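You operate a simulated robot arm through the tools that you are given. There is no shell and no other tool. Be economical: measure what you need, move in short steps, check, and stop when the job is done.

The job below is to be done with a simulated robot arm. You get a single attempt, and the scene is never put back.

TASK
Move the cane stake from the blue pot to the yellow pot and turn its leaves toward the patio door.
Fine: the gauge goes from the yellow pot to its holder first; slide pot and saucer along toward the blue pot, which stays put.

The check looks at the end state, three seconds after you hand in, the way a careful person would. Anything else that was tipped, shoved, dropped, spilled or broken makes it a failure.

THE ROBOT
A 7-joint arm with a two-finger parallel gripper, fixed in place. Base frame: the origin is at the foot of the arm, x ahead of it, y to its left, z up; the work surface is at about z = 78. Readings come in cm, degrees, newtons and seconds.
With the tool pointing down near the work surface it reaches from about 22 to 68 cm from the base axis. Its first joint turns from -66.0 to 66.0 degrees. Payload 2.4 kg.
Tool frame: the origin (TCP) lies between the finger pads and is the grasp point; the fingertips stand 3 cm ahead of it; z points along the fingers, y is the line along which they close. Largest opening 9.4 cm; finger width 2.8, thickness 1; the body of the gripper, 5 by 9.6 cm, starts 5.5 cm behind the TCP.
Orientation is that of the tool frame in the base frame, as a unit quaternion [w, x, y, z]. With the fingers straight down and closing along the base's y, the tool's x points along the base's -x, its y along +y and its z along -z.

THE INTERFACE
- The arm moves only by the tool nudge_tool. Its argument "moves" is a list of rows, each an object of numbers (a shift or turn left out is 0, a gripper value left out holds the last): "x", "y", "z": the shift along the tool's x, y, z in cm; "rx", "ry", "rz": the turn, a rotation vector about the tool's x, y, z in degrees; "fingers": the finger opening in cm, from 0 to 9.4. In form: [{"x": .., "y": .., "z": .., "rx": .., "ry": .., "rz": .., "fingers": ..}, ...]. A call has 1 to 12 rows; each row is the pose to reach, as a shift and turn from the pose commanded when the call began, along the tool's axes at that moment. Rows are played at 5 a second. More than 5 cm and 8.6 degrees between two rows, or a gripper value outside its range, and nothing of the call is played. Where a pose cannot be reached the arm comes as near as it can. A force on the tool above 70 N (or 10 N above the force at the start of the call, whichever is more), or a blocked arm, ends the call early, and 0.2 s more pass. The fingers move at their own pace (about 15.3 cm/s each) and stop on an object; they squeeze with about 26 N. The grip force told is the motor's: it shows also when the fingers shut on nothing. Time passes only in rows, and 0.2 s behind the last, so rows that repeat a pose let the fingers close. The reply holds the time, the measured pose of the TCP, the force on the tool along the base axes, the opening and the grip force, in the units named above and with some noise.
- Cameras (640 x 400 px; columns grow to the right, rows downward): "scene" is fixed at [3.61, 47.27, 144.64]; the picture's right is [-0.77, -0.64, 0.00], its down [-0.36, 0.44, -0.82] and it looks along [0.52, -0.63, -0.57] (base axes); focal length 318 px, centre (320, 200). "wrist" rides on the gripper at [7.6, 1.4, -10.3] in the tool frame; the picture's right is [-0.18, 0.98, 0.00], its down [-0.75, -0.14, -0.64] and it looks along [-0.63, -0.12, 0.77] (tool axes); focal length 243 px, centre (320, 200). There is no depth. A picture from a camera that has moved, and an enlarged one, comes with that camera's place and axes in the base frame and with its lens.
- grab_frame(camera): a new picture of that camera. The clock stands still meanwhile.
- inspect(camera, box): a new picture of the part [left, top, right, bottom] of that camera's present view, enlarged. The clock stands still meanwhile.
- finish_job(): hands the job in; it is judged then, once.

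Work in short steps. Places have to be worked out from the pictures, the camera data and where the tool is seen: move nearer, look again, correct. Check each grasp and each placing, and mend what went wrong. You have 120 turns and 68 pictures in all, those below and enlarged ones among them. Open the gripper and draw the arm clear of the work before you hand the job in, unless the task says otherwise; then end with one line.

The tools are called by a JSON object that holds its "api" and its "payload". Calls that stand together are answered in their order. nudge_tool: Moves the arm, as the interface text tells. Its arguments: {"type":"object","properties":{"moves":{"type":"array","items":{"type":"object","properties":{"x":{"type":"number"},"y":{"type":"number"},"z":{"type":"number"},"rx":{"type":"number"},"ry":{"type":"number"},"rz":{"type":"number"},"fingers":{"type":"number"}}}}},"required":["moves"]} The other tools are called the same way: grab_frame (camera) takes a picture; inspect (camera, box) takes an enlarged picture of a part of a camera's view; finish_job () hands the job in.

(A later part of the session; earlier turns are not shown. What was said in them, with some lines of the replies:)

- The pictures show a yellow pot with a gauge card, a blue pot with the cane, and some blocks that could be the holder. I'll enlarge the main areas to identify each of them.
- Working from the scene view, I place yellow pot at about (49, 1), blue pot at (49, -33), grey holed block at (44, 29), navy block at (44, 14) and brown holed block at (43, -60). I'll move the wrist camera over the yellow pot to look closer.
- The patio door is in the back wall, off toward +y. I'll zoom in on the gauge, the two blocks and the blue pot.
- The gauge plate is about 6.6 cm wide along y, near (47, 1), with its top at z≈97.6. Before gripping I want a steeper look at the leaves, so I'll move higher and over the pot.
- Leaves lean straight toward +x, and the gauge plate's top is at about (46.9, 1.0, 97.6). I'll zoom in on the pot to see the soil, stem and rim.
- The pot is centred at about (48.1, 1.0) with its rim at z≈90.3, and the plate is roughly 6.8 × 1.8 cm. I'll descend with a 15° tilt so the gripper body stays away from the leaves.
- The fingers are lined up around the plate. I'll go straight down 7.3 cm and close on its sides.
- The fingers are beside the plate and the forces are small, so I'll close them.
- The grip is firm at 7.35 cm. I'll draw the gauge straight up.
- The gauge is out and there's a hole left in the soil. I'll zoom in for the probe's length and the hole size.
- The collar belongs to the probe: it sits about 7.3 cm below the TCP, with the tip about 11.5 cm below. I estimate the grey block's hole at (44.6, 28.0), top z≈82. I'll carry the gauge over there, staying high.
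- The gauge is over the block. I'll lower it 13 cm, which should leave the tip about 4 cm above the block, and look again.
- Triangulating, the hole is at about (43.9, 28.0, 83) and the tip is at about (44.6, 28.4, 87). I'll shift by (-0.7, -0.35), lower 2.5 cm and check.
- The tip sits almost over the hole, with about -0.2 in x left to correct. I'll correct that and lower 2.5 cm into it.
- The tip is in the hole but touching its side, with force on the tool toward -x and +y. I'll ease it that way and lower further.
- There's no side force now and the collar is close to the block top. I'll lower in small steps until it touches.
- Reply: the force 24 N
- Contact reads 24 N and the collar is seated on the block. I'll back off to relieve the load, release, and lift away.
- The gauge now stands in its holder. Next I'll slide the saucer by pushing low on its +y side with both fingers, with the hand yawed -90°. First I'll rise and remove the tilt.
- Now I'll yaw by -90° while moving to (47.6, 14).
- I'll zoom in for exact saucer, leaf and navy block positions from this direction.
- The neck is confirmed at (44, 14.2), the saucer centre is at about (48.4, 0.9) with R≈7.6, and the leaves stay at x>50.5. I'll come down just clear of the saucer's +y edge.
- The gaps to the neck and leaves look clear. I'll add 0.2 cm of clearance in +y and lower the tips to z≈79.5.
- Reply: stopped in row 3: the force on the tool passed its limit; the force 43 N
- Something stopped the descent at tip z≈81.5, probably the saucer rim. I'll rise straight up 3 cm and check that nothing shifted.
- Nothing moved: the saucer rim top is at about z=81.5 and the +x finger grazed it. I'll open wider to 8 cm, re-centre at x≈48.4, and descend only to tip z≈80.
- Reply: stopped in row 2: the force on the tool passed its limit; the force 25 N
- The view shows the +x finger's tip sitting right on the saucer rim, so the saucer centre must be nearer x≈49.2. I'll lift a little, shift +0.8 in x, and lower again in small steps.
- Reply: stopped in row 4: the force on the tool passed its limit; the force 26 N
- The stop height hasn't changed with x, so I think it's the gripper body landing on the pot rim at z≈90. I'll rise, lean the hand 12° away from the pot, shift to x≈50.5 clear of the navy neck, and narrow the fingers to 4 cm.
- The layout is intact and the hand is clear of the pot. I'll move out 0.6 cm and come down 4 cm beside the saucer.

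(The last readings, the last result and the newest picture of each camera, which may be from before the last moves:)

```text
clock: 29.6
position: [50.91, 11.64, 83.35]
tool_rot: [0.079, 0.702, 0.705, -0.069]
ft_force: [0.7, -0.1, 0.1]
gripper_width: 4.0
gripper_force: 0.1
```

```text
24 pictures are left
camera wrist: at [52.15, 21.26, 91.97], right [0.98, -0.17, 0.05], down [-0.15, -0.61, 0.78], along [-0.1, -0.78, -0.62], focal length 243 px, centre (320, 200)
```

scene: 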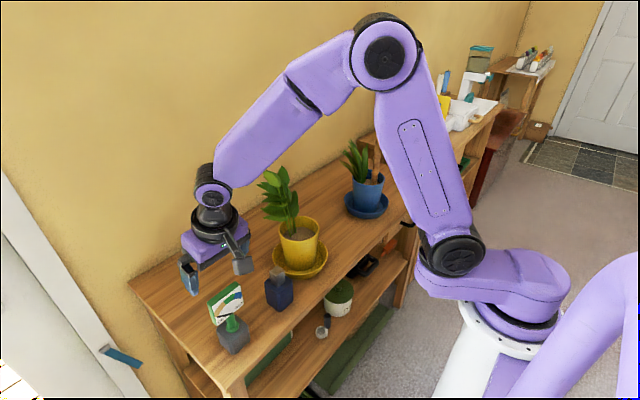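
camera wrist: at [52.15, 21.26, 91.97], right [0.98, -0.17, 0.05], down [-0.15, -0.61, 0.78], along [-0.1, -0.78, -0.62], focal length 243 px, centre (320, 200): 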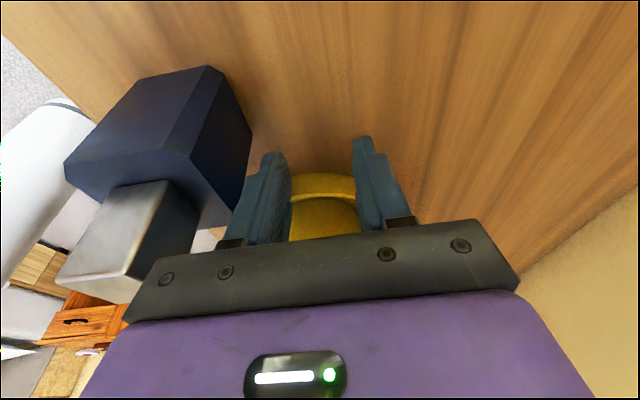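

I'm in position beside the saucer with no contact. I'll push slowly toward -y for the first 4 cm, easing back to x≈49.5 once past the navy block.

{"api": "nudge_tool", "payload": {"moves": [{"x": -0.39, "z": 0.08}, {"x": -0.78, "z": 0.17}, {"x": -1.17, "z": 0.25}, {"x": -1.56, "z": 0.33}, {"x": -1.96, "z": 0.42}, {"x": -2.35, "z": 0.5}, {"x": -2.74, "z": 0.58}, {"x": -3.13, "y": -0.3, "z": 0.67}, {"x": -3.52, "y": -0.7, "z": 0.75}, {"x": -3.91, "y": -1.1, "z": 0.83}]}}

{"api": "inspect", "payload": {"camera": "scene", "box": [230, 160, 370, 310]}}

```text
clock: 31.8
position: [49.94, 7.4, 83.51]
tool_rot: [0.08, 0.701, 0.705, -0.068]
ft_force: [1.2, 3.1, -0.2]
gripper_width: 4.11
gripper_force: 0.9
```

```text
2.67 times, centred on (300, 235) of scene
camera zoom: at [3.62, 47.28, 144.63], right [-0.77, -0.64, 0.0], down [-0.36, 0.44, -0.82], along [0.52, -0.63, -0.57], focal length 849 px, centre (373, 107)
```

zoom: 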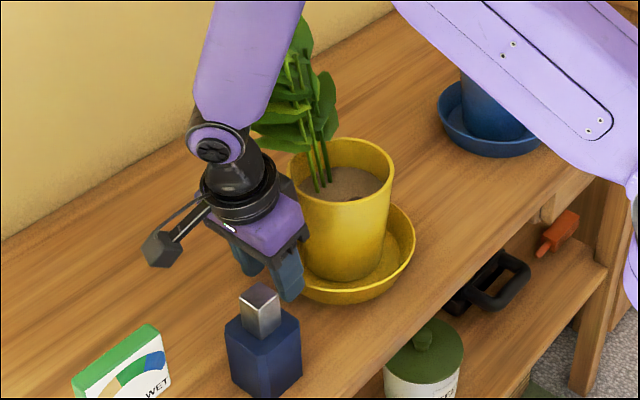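

The force is only 3 N and the pot is moving along with its saucer. I'll keep pushing at a slow, steady speed.

{"api": "nudge_tool", "payload": {"moves": [{"x": -0.59, "z": 0.12}, {"x": -1.27, "z": 0.27}, {"x": -1.96, "z": 0.42}, {"x": -2.64, "z": 0.56}, {"x": -3.33, "z": 0.71}, {"x": -4.01, "z": 0.85}, {"x": -4.7, "z": 1.0}, {"x": -5.38, "z": 1.14}, {"x": -5.9, "z": 1.26}, {"x": -6.3, "z": 1.34}, {"x": -6.6, "z": 1.4}]}}

{"api": "grab_frame", "payload": {"camera": "scene"}}

{"api": "grab_frame", "payload": {"camera": "wrist"}}

```text
clock: 34.2
position: [50.13, 0.73, 83.42]
tool_rot: [0.079, 0.701, 0.705, -0.068]
ft_force: [0.4, 5.0, 1.4]
gripper_width: 4.02
gripper_force: 0.3
```

```text
22 pictures are left
```

scene: 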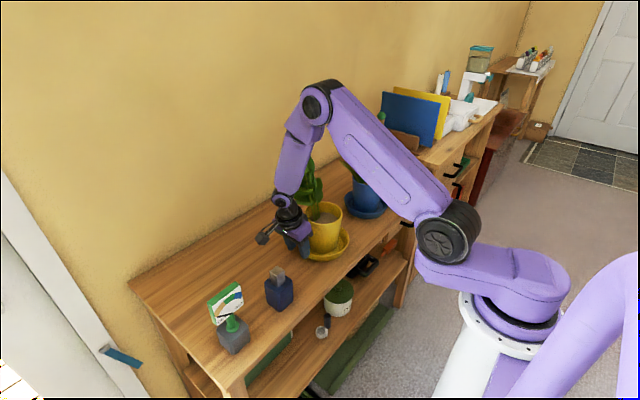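

```text
21 pictures are left
camera wrist: at [51.24, 10.4, 92.02], right [0.98, -0.17, 0.05], down [-0.15, -0.61, 0.78], along [-0.1, -0.78, -0.62], focal length 243 px, centre (320, 200)
```

wrist: 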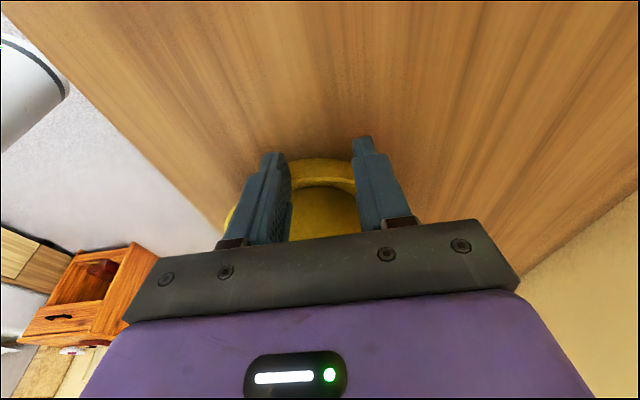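

The pot is now at about (48.2, -8.7), so it has moved 10 cm and kept its saucer. I'll push 5 cm more, nudging x back slightly, then retreat.

{"api": "nudge_tool", "payload": {"moves": [{"x": -0.49, "z": 0.1}, {"x": -1.08, "y": -0.1, "z": 0.23}, {"x": -1.76, "y": -0.3, "z": 0.37}, {"x": -2.45, "y": -0.4, "z": 0.52}, {"x": -3.13, "y": -0.4, "z": 0.67}, {"x": -3.8, "y": -0.4, "z": 0.81}, {"x": -4.4, "y": -0.4, "z": 0.93}, {"x": -4.7, "y": -0.4, "z": 1.0}, {"x": -4.9, "y": -0.4, "z": 1.04}, {"x": -4.9, "y": -0.4, "z": 1.04}]}}

{"api": "nudge_tool", "payload": {"moves": [{"x": 0.98, "z": -0.21}, {"x": 2.2, "z": -0.45}, {"x": 1.2, "z": -5.2}, {"x": 0.2, "z": -10}, {"x": -0.8, "z": -15}, {"x": -1.8, "z": -19.5}, {"x": -1.8, "z": -19.5}]}}

{"api": "grab_frame", "payload": {"camera": "wrist"}}

```text
clock: 36.4
position: [49.69, -4.12, 83.48]
tool_rot: [0.08, 0.701, 0.706, -0.069]
ft_force: [0.5, 3.9, 0.6]
gripper_width: 4.01
gripper_force: 0.0
```

```text
refused: row 5 steps farther than a row can; nothing moved
```

```text
20 pictures are left
camera wrist: at [50.91, 5.51, 91.9], right [0.98, -0.17, 0.05], down [-0.15, -0.6, 0.78], along [-0.1, -0.78, -0.62], focal length 243 px, centre (320, 200)
```

wrist: 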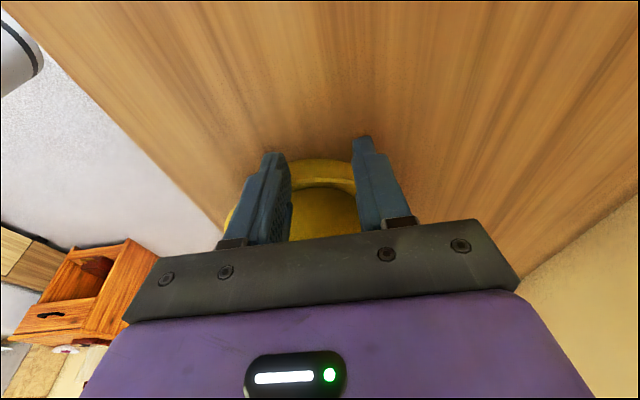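

Pushed to y_tcp≈-4.1. The retreat was refused because one row was too long, so I'm repeating it in shorter steps: back off +y, then straight up.

{"api": "nudge_tool", "payload": {"moves": [{"x": 0.98, "z": -0.21}, {"x": 2.2, "z": -0.45}, {"x": 1.3, "z": -4.85}, {"x": 0.4, "z": -9.2}, {"x": -0.5, "z": -13.6}, {"x": -1.4, "z": -18, "ry": 6}, {"x": -2.2, "z": -22, "ry": 12}, {"x": -2.2, "z": -22, "ry": 12}]}}

{"api": "grab_frame", "payload": {"camera": "wrist"}}

{"api": "grab_frame", "payload": {"camera": "scene"}}

```text
clock: 38.2
position: [49.08, -2.08, 105.77]
tool_rot: [0.005, 0.705, 0.709, 0.005]
ft_force: [0.5, 0.2, -0.4]
gripper_width: 4.01
gripper_force: 0.0
```

```text
19 pictures are left
camera wrist: at [50.44, 5.59, 116.17], right [0.98, -0.18, 0.01], down [-0.14, -0.76, 0.64], along [-0.1, -0.63, -0.77], focal length 243 px, centre (320, 200)
```

wrist: 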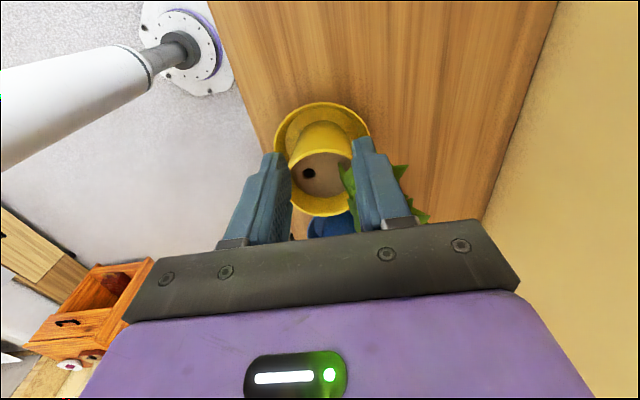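

```text
18 pictures are left
```

scene: 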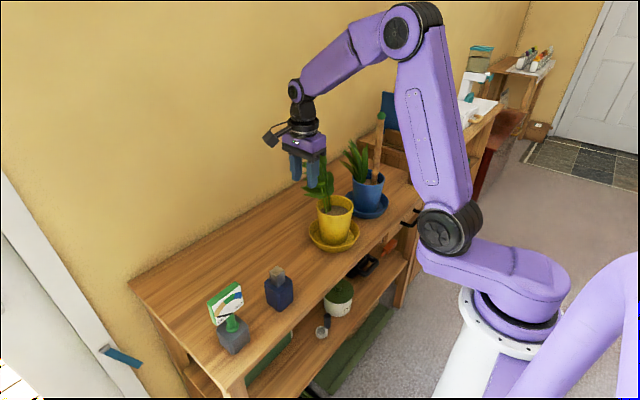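

The pot is now at about (48.0, -13.2), still seated in its saucer, and the blue pot hasn't moved. Next I'll grip the rim's -x side with a 5° lean to turn the pot, so I'm moving over that spot.

{"api": "nudge_tool", "payload": {"moves": [{"y": -3.2, "rx": -2}, {"y": -6.4, "rx": -5}, {"x": -3.7, "y": -6.4, "rx": -5}, {"x": -7.4, "y": -6.4, "rx": -5}, {"x": -11.1, "y": -6.4, "rx": -5}, {"x": -11.1, "y": -6.4, "z": 4, "rx": -5}, {"x": -11.1, "y": -6.4, "z": 8.5, "rx": -5}, {"x": -11.1, "y": -6.4, "z": 8.5, "rx": -5}]}}

{"api": "grab_frame", "payload": {"camera": "wrist"}}

{"api": "inspect", "payload": {"camera": "scene", "box": [280, 150, 400, 260]}}

```text
clock: 40.0
position: [43.36, -13.12, 96.59]
tool_rot: [0.035, 0.704, 0.709, 0.035]
ft_force: [0.0, -0.1, -0.7]
gripper_width: 4.02
gripper_force: 0.1
```

```text
17 pictures are left
camera wrist: at [43.72, -5.44, 107.03], right [0.98, -0.18, 0.1], down [-0.2, -0.76, 0.62], along [-0.04, -0.63, -0.77], focal length 243 px, centre (320, 200)
```

wrist: 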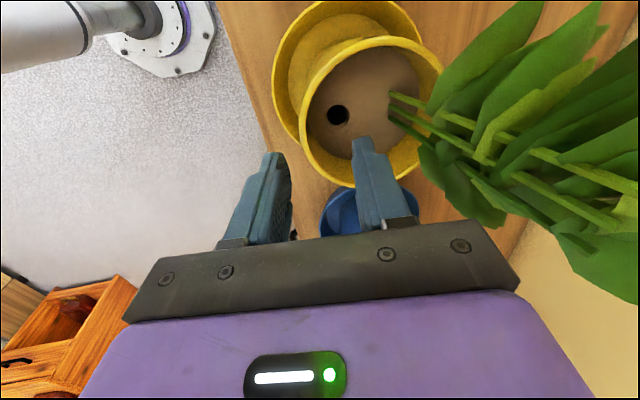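

```text
3.64 times, centred on (340, 205) of scene
camera zoom: at [3.62, 47.27, 144.64], right [-0.77, -0.64, 0.0], down [-0.36, 0.44, -0.82], along [0.52, -0.63, -0.57], focal length 1158 px, centre (247, 182)
```

zoom: 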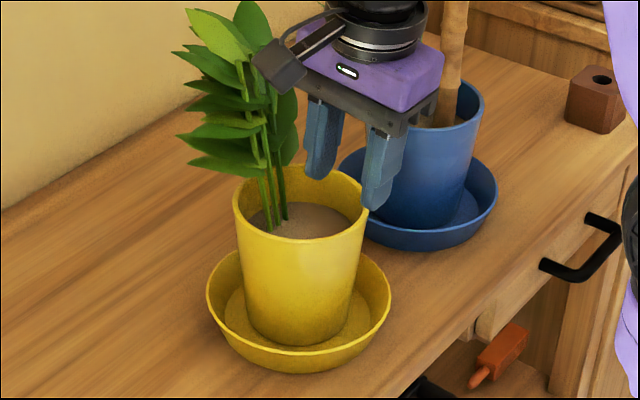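

I refine the rim centre to (47.9, -13.3) with R≈5.3, and the leaves point to azimuth ≈0–6°. I'll lower astride the -x rim, one finger inside.

{"api": "nudge_tool", "payload": {"moves": [{"x": -0.18, "y": -0.9, "z": 2}, {"x": -0.18, "y": -1.05, "z": 3.5}, {"x": -0.18, "y": -1.15, "z": 4.5}, {"x": -0.18, "y": -1.23, "z": 5.2}, {"x": -0.18, "y": -1.23, "z": 5.2}]}}

{"api": "grab_frame", "payload": {"camera": "wrist"}}

```text
clock: 41.2
position: [42.41, -12.97, 91.6]
tool_rot: [0.036, 0.704, 0.708, 0.035]
ft_force: [0.1, 0.2, 0.2]
gripper_width: 4.01
gripper_force: 0.0
```

```text
15 pictures are left
camera wrist: at [42.7, -5.46, 102.03], right [0.98, -0.18, 0.1], down [-0.2, -0.76, 0.62], along [-0.04, -0.63, -0.77], focal length 243 px, centre (320, 200)
```

wrist: 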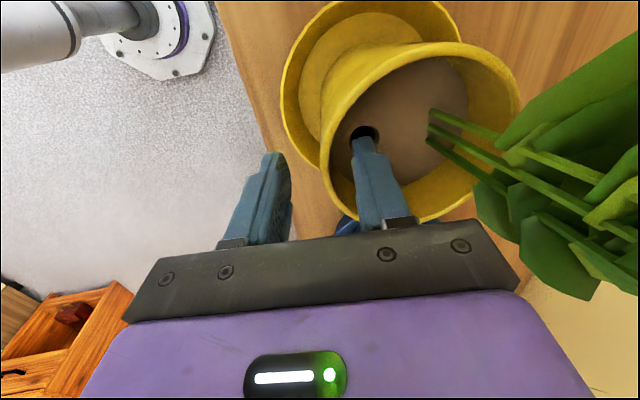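

The rim runs between the fingers. I'll lower 0.3 cm and close.

{"api": "nudge_tool", "payload": {"moves": [{"z": 0.3}, {"z": 0.3, "fingers": 1.5}, {"z": 0.3, "fingers": 0}, {"z": 0.3, "fingers": 0}]}}

```text
clock: 42.2
position: [42.35, -13.27, 91.3]
tool_rot: [0.037, 0.704, 0.708, 0.036]
ft_force: [3.1, -2.4, 8.0]
gripper_width: 1.84
gripper_force: 25.8
```

It's gripped at 1.84 cm with light contact forces. I'll turn the pot counter-clockwise about its own axis, the first 36°, and check.

{"api": "nudge_tool", "payload": {"moves": [{"x": -0.564, "y": 0.03, "z": 0.003, "ry": 0.6, "rz": -5.97, "fingers": 0}, {"x": -1.123, "y": 0.118, "z": 0.012, "ry": 1.2, "rz": -11.94}, {"x": -1.669, "y": 0.263, "z": 0.026, "ry": 1.8, "rz": -17.9}, {"x": -2.196, "y": 0.465, "z": 0.047, "ry": 2.4, "rz": -23.9}, {"x": -2.7, "y": 0.72, "z": 0.072, "ry": 3, "rz": -29.85}, {"x": -3.174, "y": 1.026, "z": 0.103, "ry": 3.6, "rz": -35.8}, {"x": -3.174, "y": 1.026, "z": 0.103, "ry": 3.6, "rz": -35.8}]}}

{"api": "grab_frame", "payload": {"camera": "scene"}}

```text
clock: 43.8
position: [43.43, -16.2, 91.18]
tool_rot: [0.023, 0.45, 0.892, 0.045]
ft_force: [-1.4, 0.2, 19.2]
gripper_width: 1.79
gripper_force: 25.6
```

```text
14 pictures are left
```

scene: 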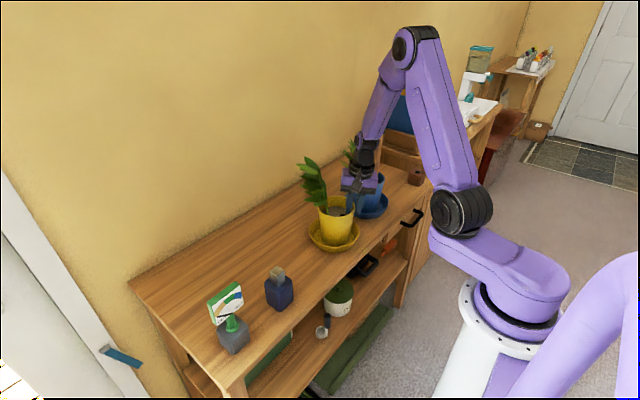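

The pot turns well and stays on its saucer. There's a 19 N upward load, so I'll raise 0.15 cm while turning a further 36°.

{"api": "nudge_tool", "payload": {"moves": [{"x": -0.564, "y": 0.03, "z": -0.1, "ry": 0.6, "rz": -5.97, "fingers": 0}, {"x": -1.123, "y": 0.118, "z": -0.14, "ry": 1.2, "rz": -11.94}, {"x": -1.669, "y": 0.263, "z": -0.13, "ry": 1.8, "rz": -17.9}, {"x": -2.196, "y": 0.465, "z": -0.11, "ry": 2.4, "rz": -23.9}, {"x": -2.7, "y": 0.72, "z": -0.08, "ry": 3, "rz": -29.85}, {"x": -3.174, "y": 1.026, "z": -0.05, "ry": 3.6, "rz": -35.8}, {"x": -3.174, "y": 1.026, "z": -0.05, "ry": 3.6, "rz": -35.8}]}}

{"api": "inspect", "payload": {"camera": "scene", "box": [280, 130, 420, 270]}}

```text
clock: 45.4
position: [46.16, -18.14, 91.36]
tool_rot: [0.007, 0.152, 0.987, 0.05]
ft_force: [1.9, 0.1, 0.5]
gripper_width: 1.76
gripper_force: 26.3
```

```text
2.86 times, centred on (350, 200) of scene
camera zoom: at [3.63, 47.27, 144.64], right [-0.77, -0.64, 0.0], down [-0.36, 0.44, -0.82], along [0.52, -0.63, -0.57], focal length 910 px, centre (234, 200)
```

zoom: 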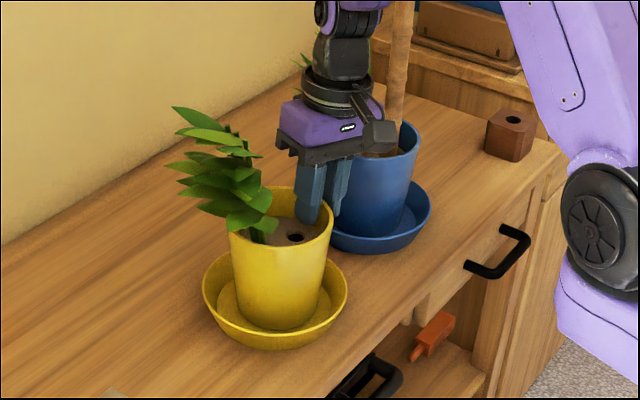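

The leaves have swung round to the +y door side. I'll release and lift to check with the wrist camera.

{"api": "nudge_tool", "payload": {"moves": [{"fingers": 3.6}, {"fingers": 3.6}, {"y": 0.3, "z": -3}, {"y": 0.8, "z": -7.5}, {"y": 1.2, "z": -12}, {"y": 1.6, "z": -16}, {"y": 1.6, "z": -16}]}}

{"api": "grab_frame", "payload": {"camera": "wrist"}}

```text
clock: 47.0
position: [45.88, -18.31, 107.36]
tool_rot: [0.008, 0.154, 0.987, 0.05]
ft_force: [0.4, -0.1, 0.2]
gripper_width: 3.61
gripper_force: 0.1
```

```text
12 pictures are left
camera wrist: at [38.74, -15.67, 117.78], right [0.47, 0.88, 0.1], down [0.66, -0.42, 0.62], along [0.59, -0.23, -0.77], focal length 243 px, centre (320, 200)
```

wrist: 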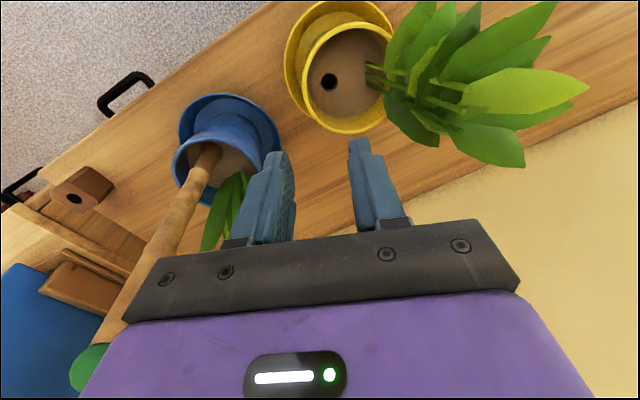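

The hole-to-stem line gives leaf azimuth ≈70°, which is toward the patio door. The cane stands at about (47, -33.7) with its top near z=112. I'll rise and take the tilt out.

{"api": "nudge_tool", "payload": {"moves": [{"z": -4}, {"z": -8, "rx": 3}, {"z": -12, "rx": 5.8}, {"z": -12, "rx": 5.8}]}}

```text
clock: 48.0
position: [45.95, -19.41, 119.4]
tool_rot: [0.0, 0.153, 0.988, -0.001]
ft_force: [0.4, 0.1, -0.5]
gripper_width: 3.59
gripper_force: 0.0
```

Now straight down. I'll move over the cane at z≈119 with yaw 0 and the fingers open.

{"api": "nudge_tool", "payload": {"moves": [{"x": -1.2, "y": -3.3, "rz": -4.4, "fingers": 7}, {"x": -2.4, "y": -6.6, "rz": -8.8}, {"x": -3.6, "y": -10, "rz": -13.2}, {"x": -4.78, "y": -13.27, "rz": -17.6}, {"x": -4.78, "y": -13.27, "rz": -17.6}]}}

{"api": "grab_frame", "payload": {"camera": "wrist"}}

```text
clock: 49.2
position: [46.61, -33.35, 119.24]
tool_rot: [0.0, -0.001, 1.0, 0.0]
ft_force: [0.5, -0.3, -0.1]
gripper_width: 6.99
gripper_force: 0.0
```

```text
11 pictures are left
camera wrist: at [39.05, -31.98, 129.64], right [0.18, 0.98, 0.0], down [0.75, -0.14, 0.64], along [0.63, -0.12, -0.77], focal length 243 px, centre (320, 200)
```

wrist: 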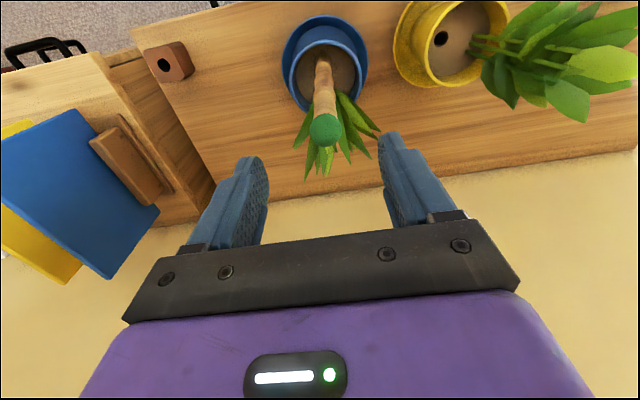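

The cane is vertical at about (46.8, -33.1), and the yellow pot's hole is at about (46.8, -15.6). I'll descend around the cane's top, stopping short of the palm.

{"api": "nudge_tool", "payload": {"moves": [{"x": -0.2, "y": 0.2, "z": 4}, {"x": -0.2, "y": 0.2, "z": 8}, {"x": -0.2, "y": 0.2, "z": 11.5}, {"x": -0.2, "y": 0.2, "z": 11.5, "fingers": 3}, {"x": -0.2, "y": 0.2, "z": 11.5, "fingers": 0}, {"x": -0.2, "y": 0.2, "z": 11.5, "fingers": 0}, {"x": -0.2, "y": 0.2, "z": 11.5, "fingers": 0}]}}

```text
clock: 50.8
position: [46.62, -33.41, 108.02]
tool_rot: [0.0, 0.0, 1.0, 0.001]
ft_force: [-0.3, 2.0, -1.7]
gripper_width: 2.16
gripper_force: 26.5
```

The cane is gripped at 2.16 cm. I'll lift straight up, slowly at first.

{"api": "nudge_tool", "payload": {"moves": [{"z": -0.7}, {"z": -1.5}, {"z": -2.5}, {"z": -4}, {"z": -6}, {"z": -8.5}, {"z": -11}, {"z": -13}, {"z": -13}]}}

{"api": "inspect", "payload": {"camera": "scene", "box": [290, 60, 430, 240]}}

```text
clock: 52.8
position: [46.71, -33.31, 121.0]
tool_rot: [0.0, 0.0, 1.0, 0.0]
ft_force: [0.7, -0.5, -1.1]
gripper_width: 2.14
gripper_force: 26.4
```

```text
2.22 times, centred on (360, 150) of scene
camera zoom: at [3.62, 47.27, 144.64], right [-0.77, -0.64, 0.0], down [-0.36, 0.44, -0.82], along [0.52, -0.63, -0.57], focal length 707 px, centre (231, 311)
```

zoom: 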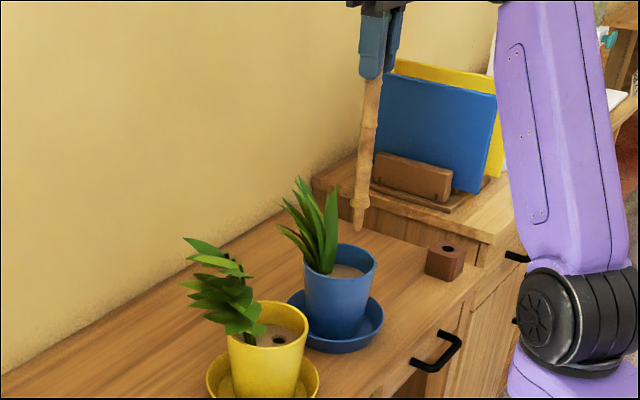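

The cane is out. It has a shoulder about 20.8 cm below the TCP and a tip about 24.7 cm below. I'll swing it slightly toward -x and carry it to the yellow pot's hole.

{"api": "nudge_tool", "payload": {"moves": [{"x": 1.5}, {"x": 1.5, "y": 3}, {"x": 1.5, "y": 6.5}, {"x": 1.5, "y": 10}, {"x": 1.2, "y": 13.5}, {"x": 0.5, "y": 16}, {"x": -0.1, "y": 17.6}, {"x": -0.1, "y": 17.6}, {"x": -0.1, "y": 17.6, "z": 2.5}, {"x": -0.1, "y": 17.6, "z": 2.5}]}}

{"api": "grab_frame", "payload": {"camera": "wrist"}}

{"api": "inspect", "payload": {"camera": "scene", "box": [295, 150, 375, 250]}}

```text
clock: 55.0
position: [46.47, -15.48, 118.57]
tool_rot: [0.001, 0.0, 1.0, 0.0]
ft_force: [-0.5, -0.2, -0.1]
gripper_width: 2.16
gripper_force: 26.2
```

```text
9 pictures are left
camera wrist: at [38.87, -14.15, 128.85], right [0.18, 0.98, 0.0], down [0.75, -0.14, 0.64], along [0.63, -0.12, -0.77], focal length 243 px, centre (320, 200)
```

wrist: 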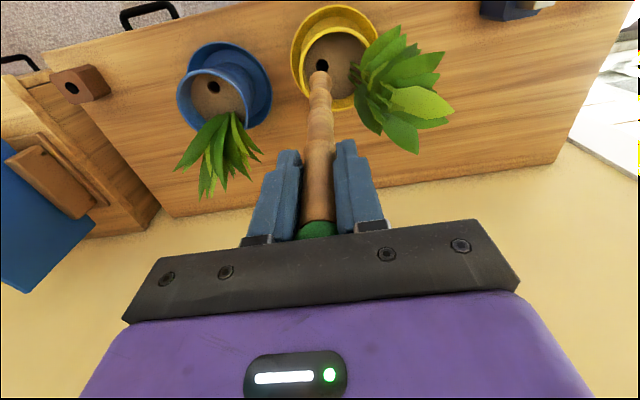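

```text
4.00 times, centred on (335, 200) of scene
camera zoom: at [3.62, 47.27, 144.64], right [-0.77, -0.64, 0.0], down [-0.36, 0.44, -0.82], along [0.52, -0.63, -0.57], focal length 1273 px, centre (260, 200)
```

zoom: 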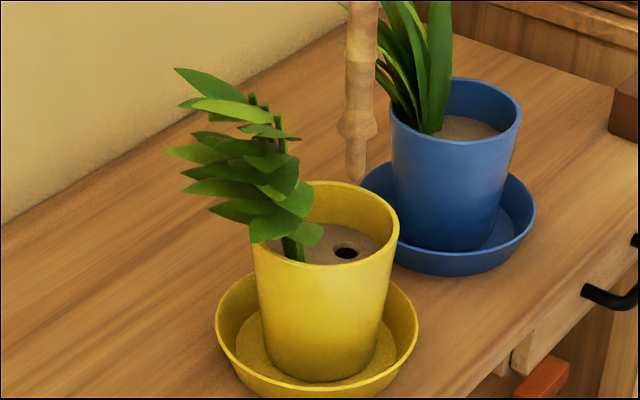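

Comparing tip and hole in both views, the cane needs about +0.45 in x and +0.35 in y. I'll correct that and lower until the tip is about 1.5 cm above the soil.

{"api": "nudge_tool", "payload": {"moves": [{"x": -0.45, "y": 0.35}, {"x": -0.45, "y": 0.35, "z": 2.5}, {"x": -0.45, "y": 0.35, "z": 4.6}, {"x": -0.45, "y": 0.35, "z": 4.6}]}}

{"api": "inspect", "payload": {"camera": "wrist", "box": [270, 0, 390, 120]}}

{"api": "inspect", "payload": {"camera": "scene", "box": [310, 180, 370, 230]}}

```text
clock: 56.0
position: [46.96, -15.37, 113.88]
tool_rot: [0.0, 0.0, 1.0, -0.001]
ft_force: [0.7, 0.2, -0.9]
gripper_width: 2.13
gripper_force: 25.7
```

```text
3.33 times, centred on (330, 60) of wrist
camera zoom: at [39.3, -13.88, 124.24], right [0.18, 0.98, 0.0], down [0.75, -0.14, 0.64], along [0.63, -0.12, -0.77], focal length 809 px, centre (287, 667)
```

zoom: 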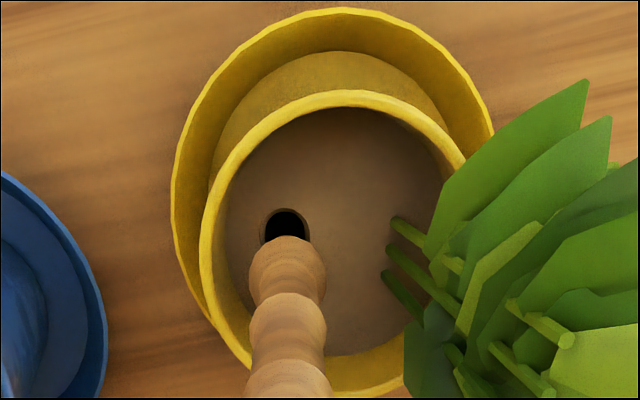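

```text
8.00 times, centred on (340, 205) of scene
camera zoom: at [3.62, 47.27, 144.64], right [-0.77, -0.64, 0.0], down [-0.36, 0.44, -0.82], along [0.52, -0.63, -0.57], focal length 2547 px, centre (160, 160)
```

zoom: 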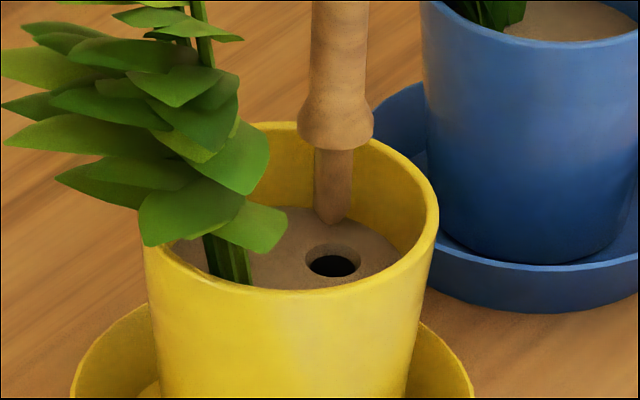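

The tip is aligned with the hole to within about 0.1 cm. I'll lower 3 cm and watch the force.

{"api": "nudge_tool", "payload": {"moves": [{"x": 0.1, "y": -0.03}, {"x": 0.1, "y": -0.03, "z": 1}, {"x": 0.1, "y": -0.03, "z": 2}, {"x": 0.1, "y": -0.03, "z": 3}, {"x": 0.1, "y": -0.03, "z": 3}]}}

```text
clock: 57.2
position: [46.77, -15.24, 110.93]
tool_rot: [0.0, 0.0, 1.0, -0.001]
ft_force: [0.3, -1.3, -0.9]
gripper_width: 2.16
gripper_force: 26.2
```

There's no resistance, so the tip is in the hole. I'll continue down toward the shoulder's seat.

{"api": "nudge_tool", "payload": {"moves": [{"z": 0.8}, {"z": 1.6}, {"z": 2.3}, {"z": 2.6}, {"z": 2.6}]}}

{"api": "inspect", "payload": {"camera": "scene", "box": [310, 180, 370, 230]}}

```text
clock: 58.4
position: [47.02, -15.32, 108.27]
tool_rot: [0.0, 0.0, 1.0, 0.0]
ft_force: [0.3, 0.5, -0.9]
gripper_width: 2.15
gripper_force: 26.1
```

```text
8.00 times, centred on (340, 205) of scene
camera zoom: at [3.62, 47.27, 144.64], right [-0.77, -0.64, 0.0], down [-0.36, 0.44, -0.82], along [0.52, -0.63, -0.57], focal length 2547 px, centre (160, 160)
```

zoom: 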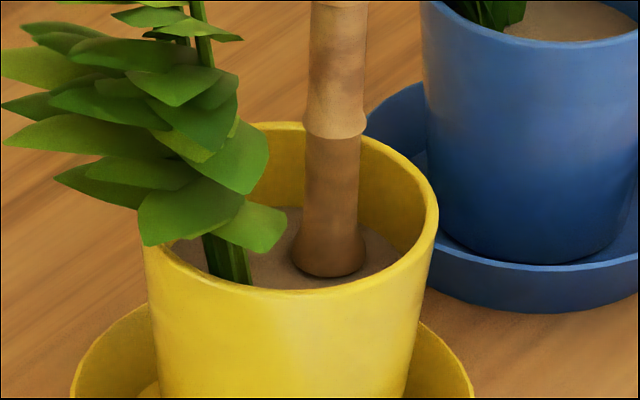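

The shoulder is just about seated. I'll take two very small steps down to feel for contact.

{"api": "nudge_tool", "payload": {"moves": [{"z": 0.15}, {"z": 0.3}, {"z": 0.3}]}}

```text
clock: 59.2
position: [46.97, -15.42, 107.91]
tool_rot: [0.001, 0.0, 1.0, 0.0]
ft_force: [-0.2, -0.1, 2.4]
gripper_width: 2.18
gripper_force: 25.5
```

Light contact at 2.4 N, so the cane is seated. I'll release slowly and rise straight up clear of it.

{"api": "nudge_tool", "payload": {"moves": [{"fingers": 3}, {"fingers": 6}, {"fingers": 6}, {"z": -3, "fingers": 6}, {"z": -7, "fingers": 6}, {"z": -11, "fingers": 6}, {"x": 4, "z": -12, "fingers": 6}, {"x": 8, "z": -12, "fingers": 6}, {"x": 12, "z": -12, "fingers": 6}, {"x": 12, "z": -12, "fingers": 6}]}}

{"api": "grab_frame", "payload": {"camera": "scene"}}

{"api": "grab_frame", "payload": {"camera": "wrist"}}

```text
clock: 61.4
position: [34.81, -15.31, 119.82]
tool_rot: [0.0, 0.0, 1.0, 0.0]
ft_force: [0.0, 0.3, -0.2]
gripper_width: 5.99
gripper_force: 0.1
```

```text
4 pictures are left
```

scene: 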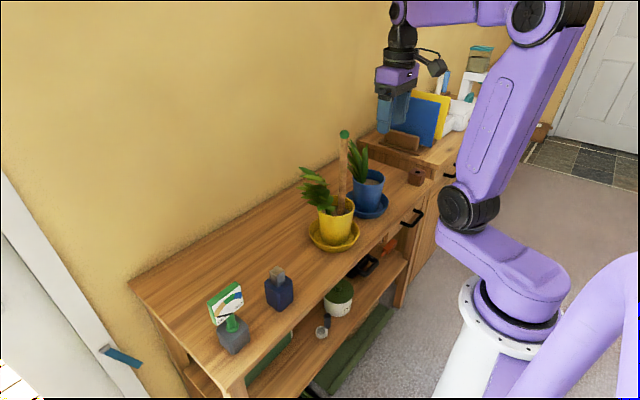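

```text
3 pictures are left
camera wrist: at [27.06, -13.95, 130.11], right [0.18, 0.98, 0.0], down [0.75, -0.14, 0.64], along [0.63, -0.12, -0.77], focal length 243 px, centre (320, 200)
```

wrist: 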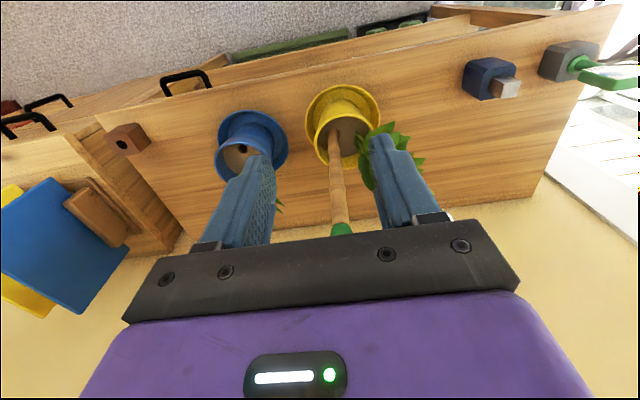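

The cane stands upright in the yellow pot and the gauge is in the grey holder. The leaves point to the patio door, the blue pot and everything else are in place, and the open gripper is clear, so I'm handing in.

{"api": "finish_job", "payload": {}}

```text
The job is handed in.
```

The gauge is in the grey holder, the yellow pot and saucer were slid about 14 cm toward the blue pot, the leaves point at the patio door, and the cane stands in the yellow pot; I took the grey block as the gauge's holder because the other holed block was out of reach.
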